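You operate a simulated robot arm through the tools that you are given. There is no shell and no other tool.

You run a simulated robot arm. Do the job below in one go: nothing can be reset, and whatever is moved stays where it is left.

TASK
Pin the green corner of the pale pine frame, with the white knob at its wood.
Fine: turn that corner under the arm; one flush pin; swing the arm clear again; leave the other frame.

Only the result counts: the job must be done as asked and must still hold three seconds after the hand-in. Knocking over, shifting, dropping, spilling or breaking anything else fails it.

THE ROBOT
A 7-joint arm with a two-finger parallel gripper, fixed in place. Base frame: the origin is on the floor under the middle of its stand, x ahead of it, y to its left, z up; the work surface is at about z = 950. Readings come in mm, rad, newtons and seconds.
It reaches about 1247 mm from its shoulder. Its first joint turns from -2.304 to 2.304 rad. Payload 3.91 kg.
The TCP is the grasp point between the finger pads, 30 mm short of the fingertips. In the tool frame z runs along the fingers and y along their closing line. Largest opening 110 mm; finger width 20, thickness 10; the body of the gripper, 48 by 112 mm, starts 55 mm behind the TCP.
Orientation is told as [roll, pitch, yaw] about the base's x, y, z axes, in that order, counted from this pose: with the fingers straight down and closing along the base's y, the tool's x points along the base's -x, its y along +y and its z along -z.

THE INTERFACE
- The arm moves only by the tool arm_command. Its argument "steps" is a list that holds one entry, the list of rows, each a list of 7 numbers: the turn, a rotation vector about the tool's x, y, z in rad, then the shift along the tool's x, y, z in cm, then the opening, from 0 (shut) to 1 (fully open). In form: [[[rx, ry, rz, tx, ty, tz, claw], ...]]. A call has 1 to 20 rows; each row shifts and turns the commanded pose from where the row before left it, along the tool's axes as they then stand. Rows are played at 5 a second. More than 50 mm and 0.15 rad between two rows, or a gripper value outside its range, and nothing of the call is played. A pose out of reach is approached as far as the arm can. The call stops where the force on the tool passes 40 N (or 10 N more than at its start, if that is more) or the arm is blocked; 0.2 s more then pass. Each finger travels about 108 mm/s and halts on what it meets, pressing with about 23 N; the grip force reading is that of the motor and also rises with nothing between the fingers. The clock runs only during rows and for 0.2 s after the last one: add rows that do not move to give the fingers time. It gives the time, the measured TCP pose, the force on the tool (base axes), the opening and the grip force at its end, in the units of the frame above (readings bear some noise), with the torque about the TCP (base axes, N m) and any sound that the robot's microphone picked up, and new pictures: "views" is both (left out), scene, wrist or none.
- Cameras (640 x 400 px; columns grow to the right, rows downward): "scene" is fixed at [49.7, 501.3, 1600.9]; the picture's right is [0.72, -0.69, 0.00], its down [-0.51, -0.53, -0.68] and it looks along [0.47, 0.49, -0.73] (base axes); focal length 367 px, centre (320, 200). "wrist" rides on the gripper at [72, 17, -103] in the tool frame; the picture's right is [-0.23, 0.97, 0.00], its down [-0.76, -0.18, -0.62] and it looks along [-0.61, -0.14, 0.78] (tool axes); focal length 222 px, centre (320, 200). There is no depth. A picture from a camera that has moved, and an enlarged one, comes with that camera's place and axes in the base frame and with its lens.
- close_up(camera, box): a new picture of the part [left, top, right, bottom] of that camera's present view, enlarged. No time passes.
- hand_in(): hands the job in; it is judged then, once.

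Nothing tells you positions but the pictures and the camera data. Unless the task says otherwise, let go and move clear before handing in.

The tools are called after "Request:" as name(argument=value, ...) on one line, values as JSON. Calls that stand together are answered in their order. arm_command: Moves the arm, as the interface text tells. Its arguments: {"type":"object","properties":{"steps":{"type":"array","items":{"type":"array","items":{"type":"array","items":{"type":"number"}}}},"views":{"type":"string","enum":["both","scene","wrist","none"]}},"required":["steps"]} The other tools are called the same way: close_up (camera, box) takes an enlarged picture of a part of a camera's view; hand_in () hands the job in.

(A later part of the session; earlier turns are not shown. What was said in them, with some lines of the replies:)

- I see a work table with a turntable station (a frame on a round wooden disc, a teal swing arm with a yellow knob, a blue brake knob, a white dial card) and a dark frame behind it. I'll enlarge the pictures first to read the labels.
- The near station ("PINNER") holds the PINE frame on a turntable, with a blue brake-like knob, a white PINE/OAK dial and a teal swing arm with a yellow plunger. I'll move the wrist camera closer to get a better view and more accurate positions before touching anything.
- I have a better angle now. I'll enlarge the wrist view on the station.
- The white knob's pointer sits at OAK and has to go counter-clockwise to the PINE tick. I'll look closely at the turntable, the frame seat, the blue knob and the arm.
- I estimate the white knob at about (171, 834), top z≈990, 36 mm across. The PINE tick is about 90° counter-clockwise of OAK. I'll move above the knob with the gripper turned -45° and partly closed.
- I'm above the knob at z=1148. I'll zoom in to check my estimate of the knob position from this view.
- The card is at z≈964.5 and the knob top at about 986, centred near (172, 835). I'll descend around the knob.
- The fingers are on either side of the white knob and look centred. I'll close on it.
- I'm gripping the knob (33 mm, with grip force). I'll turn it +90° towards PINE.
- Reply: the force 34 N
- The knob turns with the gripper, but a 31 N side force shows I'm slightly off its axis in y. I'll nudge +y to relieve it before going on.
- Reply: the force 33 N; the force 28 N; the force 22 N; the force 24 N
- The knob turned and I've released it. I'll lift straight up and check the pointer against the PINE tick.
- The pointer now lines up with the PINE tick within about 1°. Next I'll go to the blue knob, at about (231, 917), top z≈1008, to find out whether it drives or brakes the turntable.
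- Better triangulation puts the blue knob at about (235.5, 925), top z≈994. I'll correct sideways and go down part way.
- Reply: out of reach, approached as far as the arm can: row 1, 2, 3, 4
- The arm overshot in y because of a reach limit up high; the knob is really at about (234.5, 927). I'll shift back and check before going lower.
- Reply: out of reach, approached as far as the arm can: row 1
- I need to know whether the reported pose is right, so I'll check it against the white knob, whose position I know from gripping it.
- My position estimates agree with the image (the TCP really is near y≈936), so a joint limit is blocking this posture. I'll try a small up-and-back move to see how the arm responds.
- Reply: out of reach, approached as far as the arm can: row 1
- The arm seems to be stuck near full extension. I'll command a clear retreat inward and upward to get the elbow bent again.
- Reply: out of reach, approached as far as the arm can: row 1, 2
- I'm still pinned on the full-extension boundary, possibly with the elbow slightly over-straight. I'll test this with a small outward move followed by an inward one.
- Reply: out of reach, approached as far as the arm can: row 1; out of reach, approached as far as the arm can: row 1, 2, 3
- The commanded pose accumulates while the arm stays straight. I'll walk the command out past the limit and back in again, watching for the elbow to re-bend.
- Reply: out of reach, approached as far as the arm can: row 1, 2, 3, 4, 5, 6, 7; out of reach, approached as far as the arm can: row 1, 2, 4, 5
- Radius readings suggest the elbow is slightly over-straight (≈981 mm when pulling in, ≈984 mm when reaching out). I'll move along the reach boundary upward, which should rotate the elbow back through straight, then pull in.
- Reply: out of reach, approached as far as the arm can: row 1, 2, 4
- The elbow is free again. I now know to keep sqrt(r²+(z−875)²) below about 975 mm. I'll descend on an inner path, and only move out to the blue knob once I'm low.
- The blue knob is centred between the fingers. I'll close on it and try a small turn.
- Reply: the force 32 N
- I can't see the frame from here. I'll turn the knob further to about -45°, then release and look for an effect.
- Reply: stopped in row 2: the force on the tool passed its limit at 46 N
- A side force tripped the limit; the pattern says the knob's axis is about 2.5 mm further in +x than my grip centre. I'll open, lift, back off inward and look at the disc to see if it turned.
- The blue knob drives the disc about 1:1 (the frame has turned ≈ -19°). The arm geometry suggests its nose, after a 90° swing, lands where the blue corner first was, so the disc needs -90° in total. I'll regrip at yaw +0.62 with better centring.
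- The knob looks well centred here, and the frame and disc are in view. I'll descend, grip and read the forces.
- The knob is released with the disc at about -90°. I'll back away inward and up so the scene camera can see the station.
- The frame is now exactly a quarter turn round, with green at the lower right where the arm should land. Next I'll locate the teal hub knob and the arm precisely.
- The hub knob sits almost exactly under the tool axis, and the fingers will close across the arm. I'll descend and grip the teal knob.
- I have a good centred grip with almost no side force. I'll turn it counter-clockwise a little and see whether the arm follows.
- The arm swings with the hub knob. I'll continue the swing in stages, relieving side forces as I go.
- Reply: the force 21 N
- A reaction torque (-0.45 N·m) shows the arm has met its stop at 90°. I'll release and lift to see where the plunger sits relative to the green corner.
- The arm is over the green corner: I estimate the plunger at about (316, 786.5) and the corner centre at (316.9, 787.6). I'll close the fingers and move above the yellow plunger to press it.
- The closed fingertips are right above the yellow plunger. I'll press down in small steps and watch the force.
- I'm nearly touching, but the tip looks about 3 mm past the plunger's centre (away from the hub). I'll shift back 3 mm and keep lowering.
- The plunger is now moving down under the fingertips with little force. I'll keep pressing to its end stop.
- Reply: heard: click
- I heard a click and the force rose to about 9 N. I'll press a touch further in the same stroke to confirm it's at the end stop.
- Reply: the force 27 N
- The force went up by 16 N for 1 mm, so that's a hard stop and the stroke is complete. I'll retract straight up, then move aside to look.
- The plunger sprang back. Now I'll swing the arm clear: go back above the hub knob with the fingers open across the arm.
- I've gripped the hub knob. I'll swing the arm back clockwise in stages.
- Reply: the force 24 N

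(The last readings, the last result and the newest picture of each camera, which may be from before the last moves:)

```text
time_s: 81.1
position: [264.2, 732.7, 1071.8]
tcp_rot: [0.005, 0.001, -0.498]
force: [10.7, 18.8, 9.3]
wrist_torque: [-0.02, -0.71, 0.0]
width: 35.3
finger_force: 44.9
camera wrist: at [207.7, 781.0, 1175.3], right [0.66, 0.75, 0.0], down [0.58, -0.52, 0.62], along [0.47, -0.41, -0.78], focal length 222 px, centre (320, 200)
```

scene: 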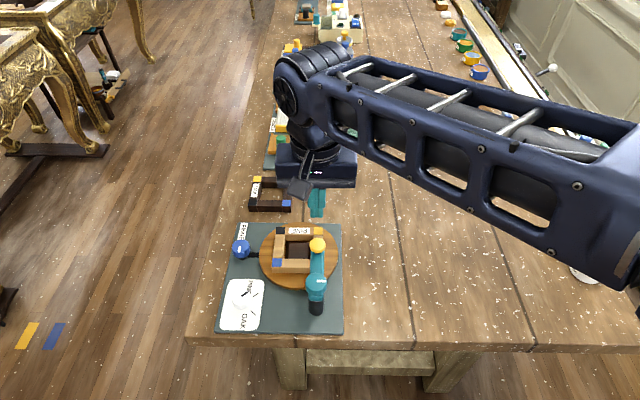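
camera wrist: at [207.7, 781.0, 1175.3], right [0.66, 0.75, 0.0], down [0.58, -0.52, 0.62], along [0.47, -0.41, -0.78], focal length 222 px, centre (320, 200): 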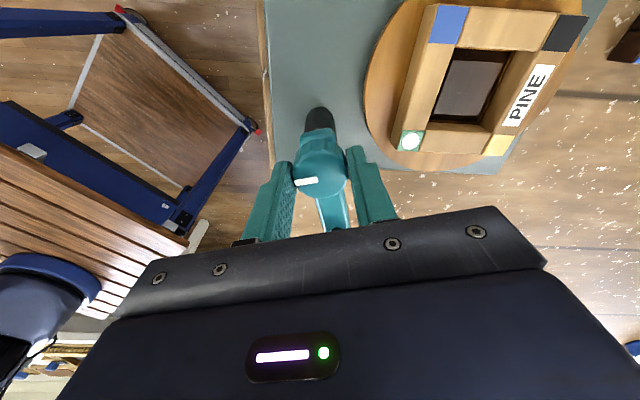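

A white pin head is visible in the green corner. I'll finish the swing back to the parked angle.

Request:
arm_command(steps=[[[0, 0, 0, 0, 0.1, -0.03, 0.2], [0, 0, 0.09, 0, 0, 0, 0.2], [0, 0, 0.09, 0, 0, 0, 0.2], [0, 0, 0.085, 0, 0, 0, 0.2], [0, 0, 0, 0, 0, 0, 0.2]]], views="both")

Request:
close_up(camera="wrist", box=[360, 0, 480, 100])

Request:
close_up(camera="scene", box=[275, 215, 385, 325])

```text
time_s: 82.3
position: [263.4, 734.2, 1072.3]
tcp_rot: [0.002, 0.003, -0.761]
force: [0.9, 0.3, 3.9]
wrist_torque: [-0.75, -0.08, 0.41]
width: 35.5
finger_force: 44.8
camera wrist: at [221.8, 795.1, 1175.4], right [0.84, 0.55, 0.0], down [0.43, -0.66, 0.62], along [0.34, -0.52, -0.78], focal length 222 px, centre (320, 200)
```

scene: 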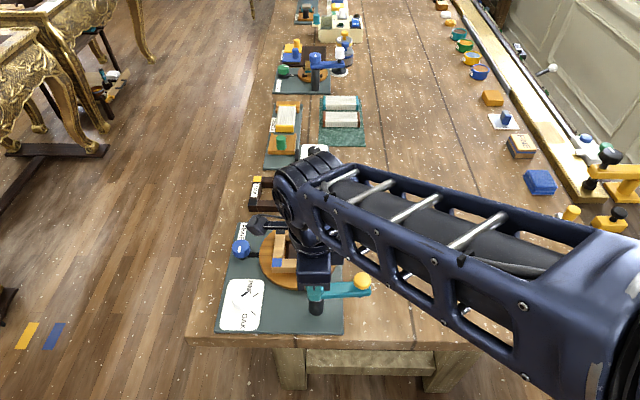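
wrist: 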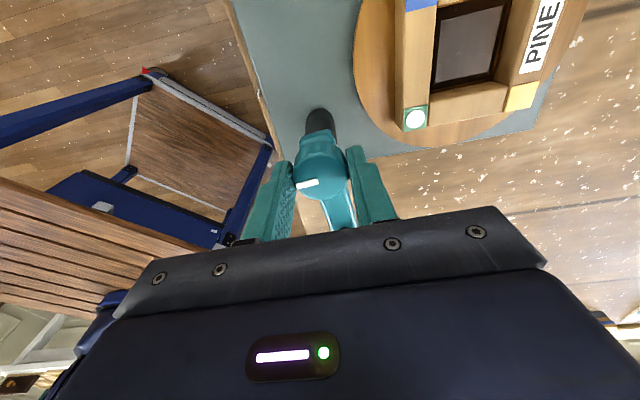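

```text
4.00 times, centred on (420, 50) of wrist
camera zoom: at [221.8, 795.1, 1175.4], right [0.84, 0.55, 0.0], down [0.43, -0.66, 0.62], along [0.34, -0.52, -0.78], focal length 888 px, centre (-80, 800)
```

zoom: 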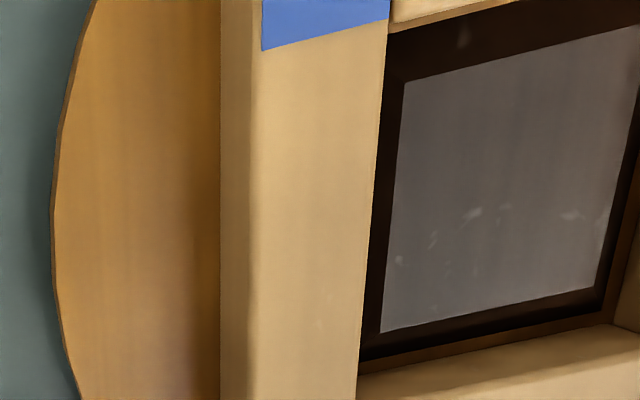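

```text
3.64 times, centred on (330, 270) of scene
camera zoom: at [49.7, 501.3, 1600.9], right [0.72, -0.69, 0.0], down [-0.51, -0.53, -0.68], along [0.47, 0.49, -0.73], focal length 1333 px, centre (284, -54)
```

zoom: 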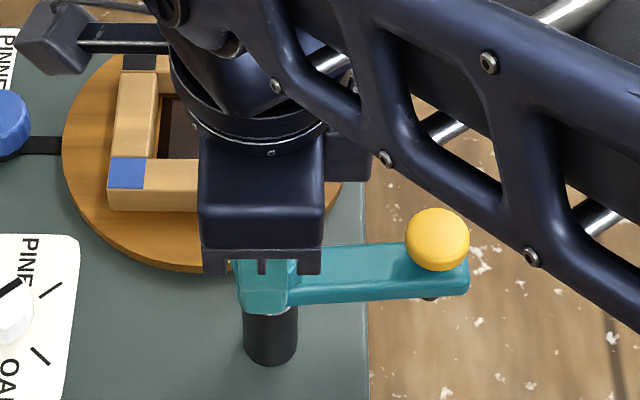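

The arm is back against its parked stop. I'll release, rise and inspect the pin.

Request:
arm_command(steps=[[[0, 0, 0, 0, 0, 0, 0.6], [0, 0, 0, 0, 0, 0, 0.6], [0, 0, 0, 0, 0, -2.0, 0.6], [0, 0, 0, 0, 0, -4.0, 0.6], [0, 0, 0, 0, 0, -4.5, 0.6], [0, 0, 0, 0, 0, 0, 0.6]]], views="both")

Request:
close_up(camera="wrist", box=[360, 60, 440, 120])

Request:
close_up(camera="wrist", box=[260, 0, 520, 200])

```text
time_s: 83.7
position: [264.7, 734.6, 1174.8]
tcp_rot: [0.003, 0.003, -0.761]
force: [0.0, 0.0, -0.8]
wrist_torque: [-0.02, -0.01, 0.02]
width: 66.2
finger_force: 0.1
camera wrist: at [223.4, 795.7, 1278.5], right [0.84, 0.55, 0.0], down [0.43, -0.66, 0.62], along [0.34, -0.52, -0.78], focal length 222 px, centre (320, 200)
```

scene: 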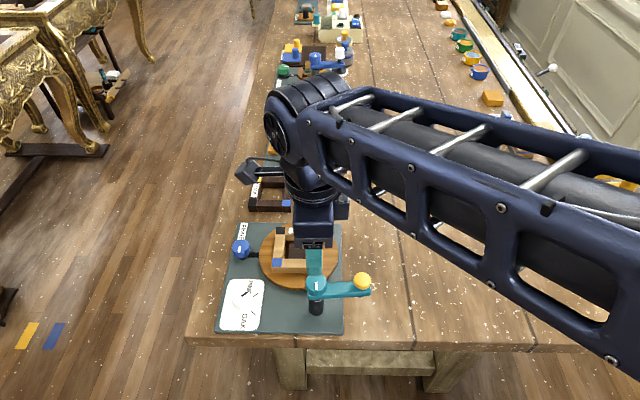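
wrist: 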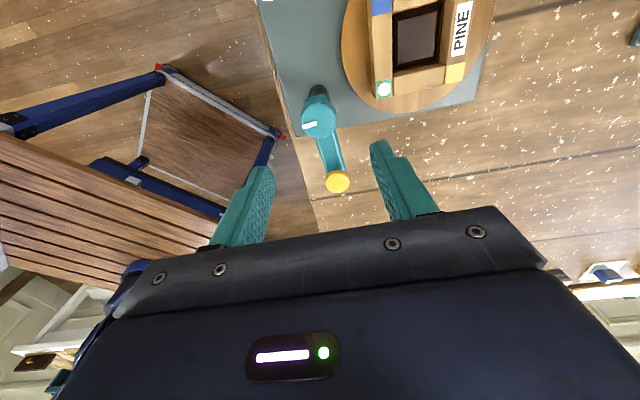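

```text
6.67 times, centred on (400, 90) of wrist
camera zoom: at [223.4, 795.7, 1278.5], right [0.84, 0.55, 0.0], down [0.43, -0.66, 0.62], along [0.34, -0.52, -0.78], focal length 1481 px, centre (-213, 933)
```

zoom: 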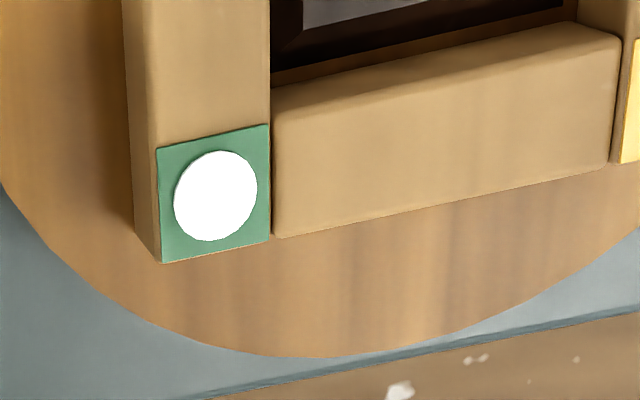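

```text
2.00 times, centred on (390, 100) of wrist
camera zoom: at [223.4, 795.7, 1278.5], right [0.84, 0.55, 0.0], down [0.43, -0.66, 0.62], along [0.34, -0.52, -0.78], focal length 444 px, centre (180, 400)
```

zoom: 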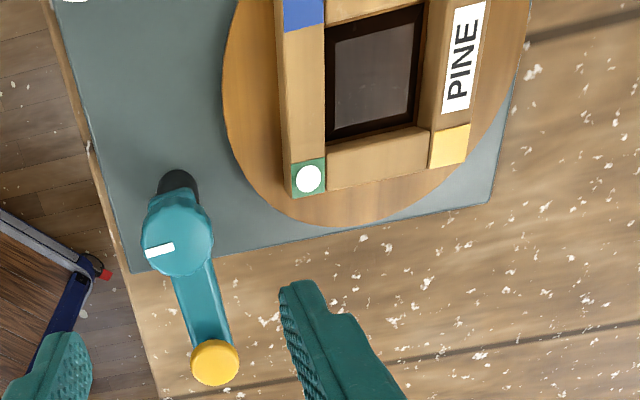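

The pin head sits flush and centred in the green corner, and the arm is swung clear. I'll move the robot away and do a last check of the whole scene.

Request:
arm_command(steps=[[[0, 0, 0, 0, 0, -3.0, 0.6], [0, 0, 0, -2.37, -1.47, -3.1, 0.6], [0, 0, 0, -2.37, -1.47, -3.1, 0.6], [0, 0, 0, -2.37, -1.47, -3.1, 0.6], [0, 0, 0, -2.37, -1.47, -3.1, 0.6], [0, 0, 0, -2.37, -1.47, -3.1, 0.6], [0, 0, 0, 0, 0, 0, 0.6]]], views="both")

Request:
close_up(camera="scene", box=[200, 210, 390, 345])

Request:
close_up(camera="scene", box=[220, 80, 400, 220])

Request:
close_up(camera="scene", box=[295, 240, 335, 275])

Request:
close_up(camera="scene", box=[215, 265, 285, 340])

```text
time_s: 85.3
position: [297.6, 597.1, 1360.8]
tcp_rot: [0.004, 0.003, -0.76]
force: [0.6, 0.3, 0.6]
wrist_torque: [0.0, -0.03, -0.03]
width: 65.8
finger_force: 0.0
camera wrist: at [256.4, 657.7, 1464.5], right [0.84, 0.55, 0.0], down [0.43, -0.66, 0.62], along [0.34, -0.52, -0.78], focal length 222 px, centre (320, 200)
```

scene: 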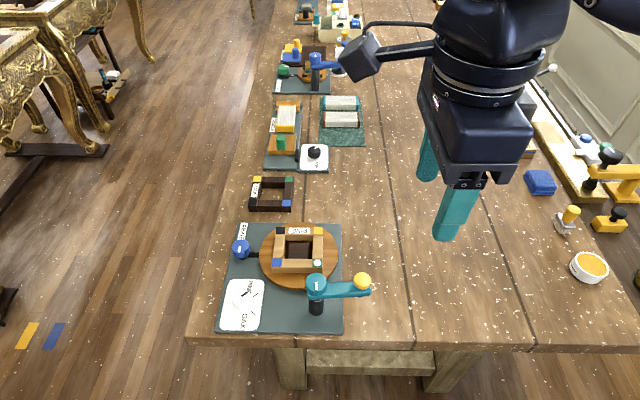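
wrist: 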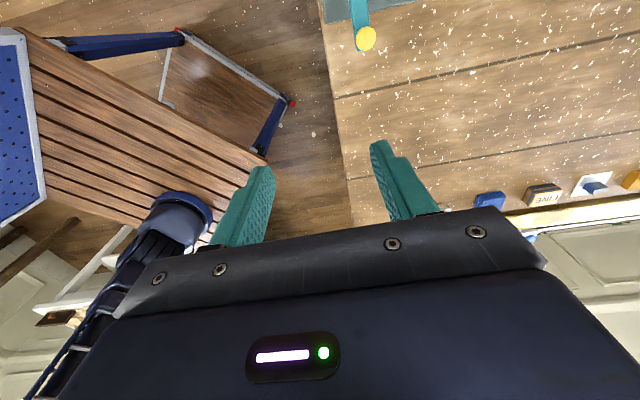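

```text
2.96 times, centred on (295, 278) of scene
camera zoom: at [49.7, 501.3, 1600.9], right [0.72, -0.69, 0.0], down [-0.51, -0.53, -0.68], along [0.47, 0.49, -0.73], focal length 1086 px, centre (394, -30)
```

zoom: 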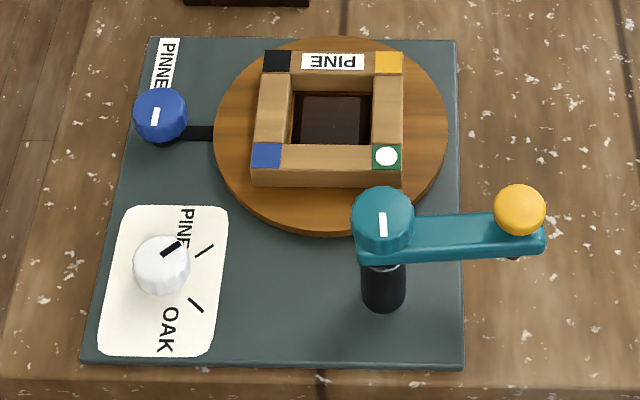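

```text
2.86 times, centred on (310, 150) of scene
camera zoom: at [49.7, 501.3, 1600.9], right [0.72, -0.69, 0.0], down [-0.51, -0.53, -0.68], along [0.47, 0.49, -0.73], focal length 1048 px, centre (349, 343)
```

zoom: 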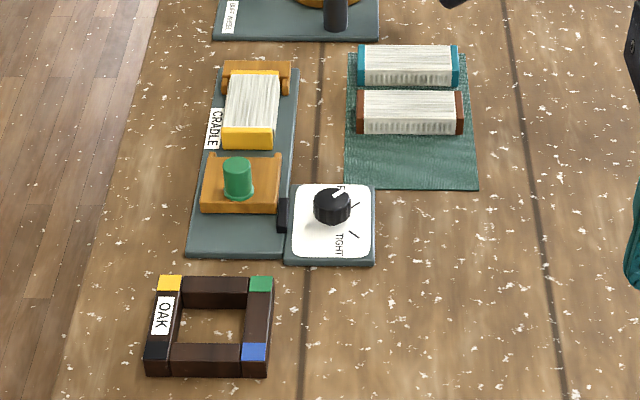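

```text
11.43 times, centred on (315, 258) of scene
camera zoom: at [49.7, 501.3, 1600.9], right [0.72, -0.69, 0.0], down [-0.51, -0.53, -0.68], along [0.47, 0.49, -0.73], focal length 4190 px, centre (377, -457)
```

zoom: 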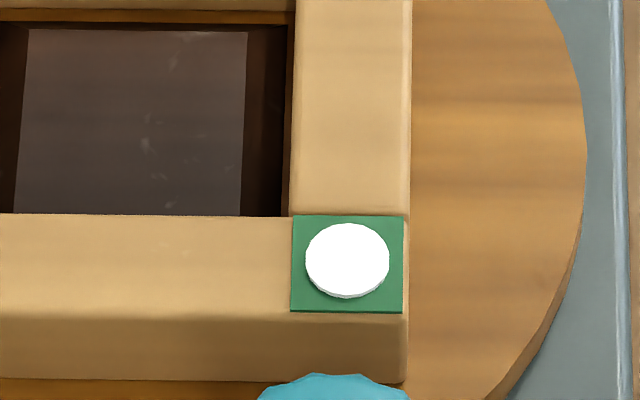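

```text
5.33 times, centred on (250, 302) of scene
camera zoom: at [49.7, 501.3, 1600.9], right [0.72, -0.69, 0.0], down [-0.51, -0.53, -0.68], along [0.47, 0.49, -0.73], focal length 1955 px, centre (693, -347)
```

zoom: 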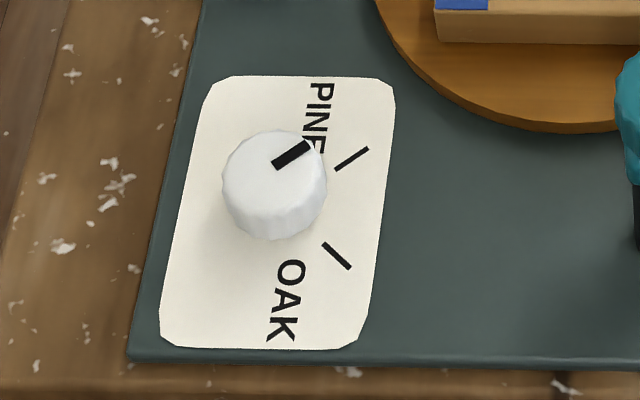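

The PINE frame has one flush, centred pin in its green corner and the white knob points at PINE. The swing arm is back in its parked position, the OAK frame and the other items look undisturbed, and the robot is clear, so I'm handing in.

Request:
hand_in()

```text
The job is handed in.
```

The green corner of the PINE frame now has one pin, flush and centred, and I've handed the job in. I don't have the judge's result, only that the job was received.

- **White knob:** it was pointing at OAK. I turned it to PINE, and the pointer lines up with the tick to within about 1°.
- **Turning the corner:** the blue knob drives the turntable. I gave it a quarter turn clockwise, which put the green corner under the swing arm.
- **Pin:** I pressed the plunger once, heard one click and felt it reach its end stop. Close-ups show a single white pin head in the green corner.
- **Swing arm:** it is back against its parked stop, clear of the frame.
- **Other frame:** I didn't touch the OAK frame, and it looks unmoved in the final pictures.

While reaching for the blue knob, the robot's elbow locked straight at full stretch. I worked it free above the table without touching anything.
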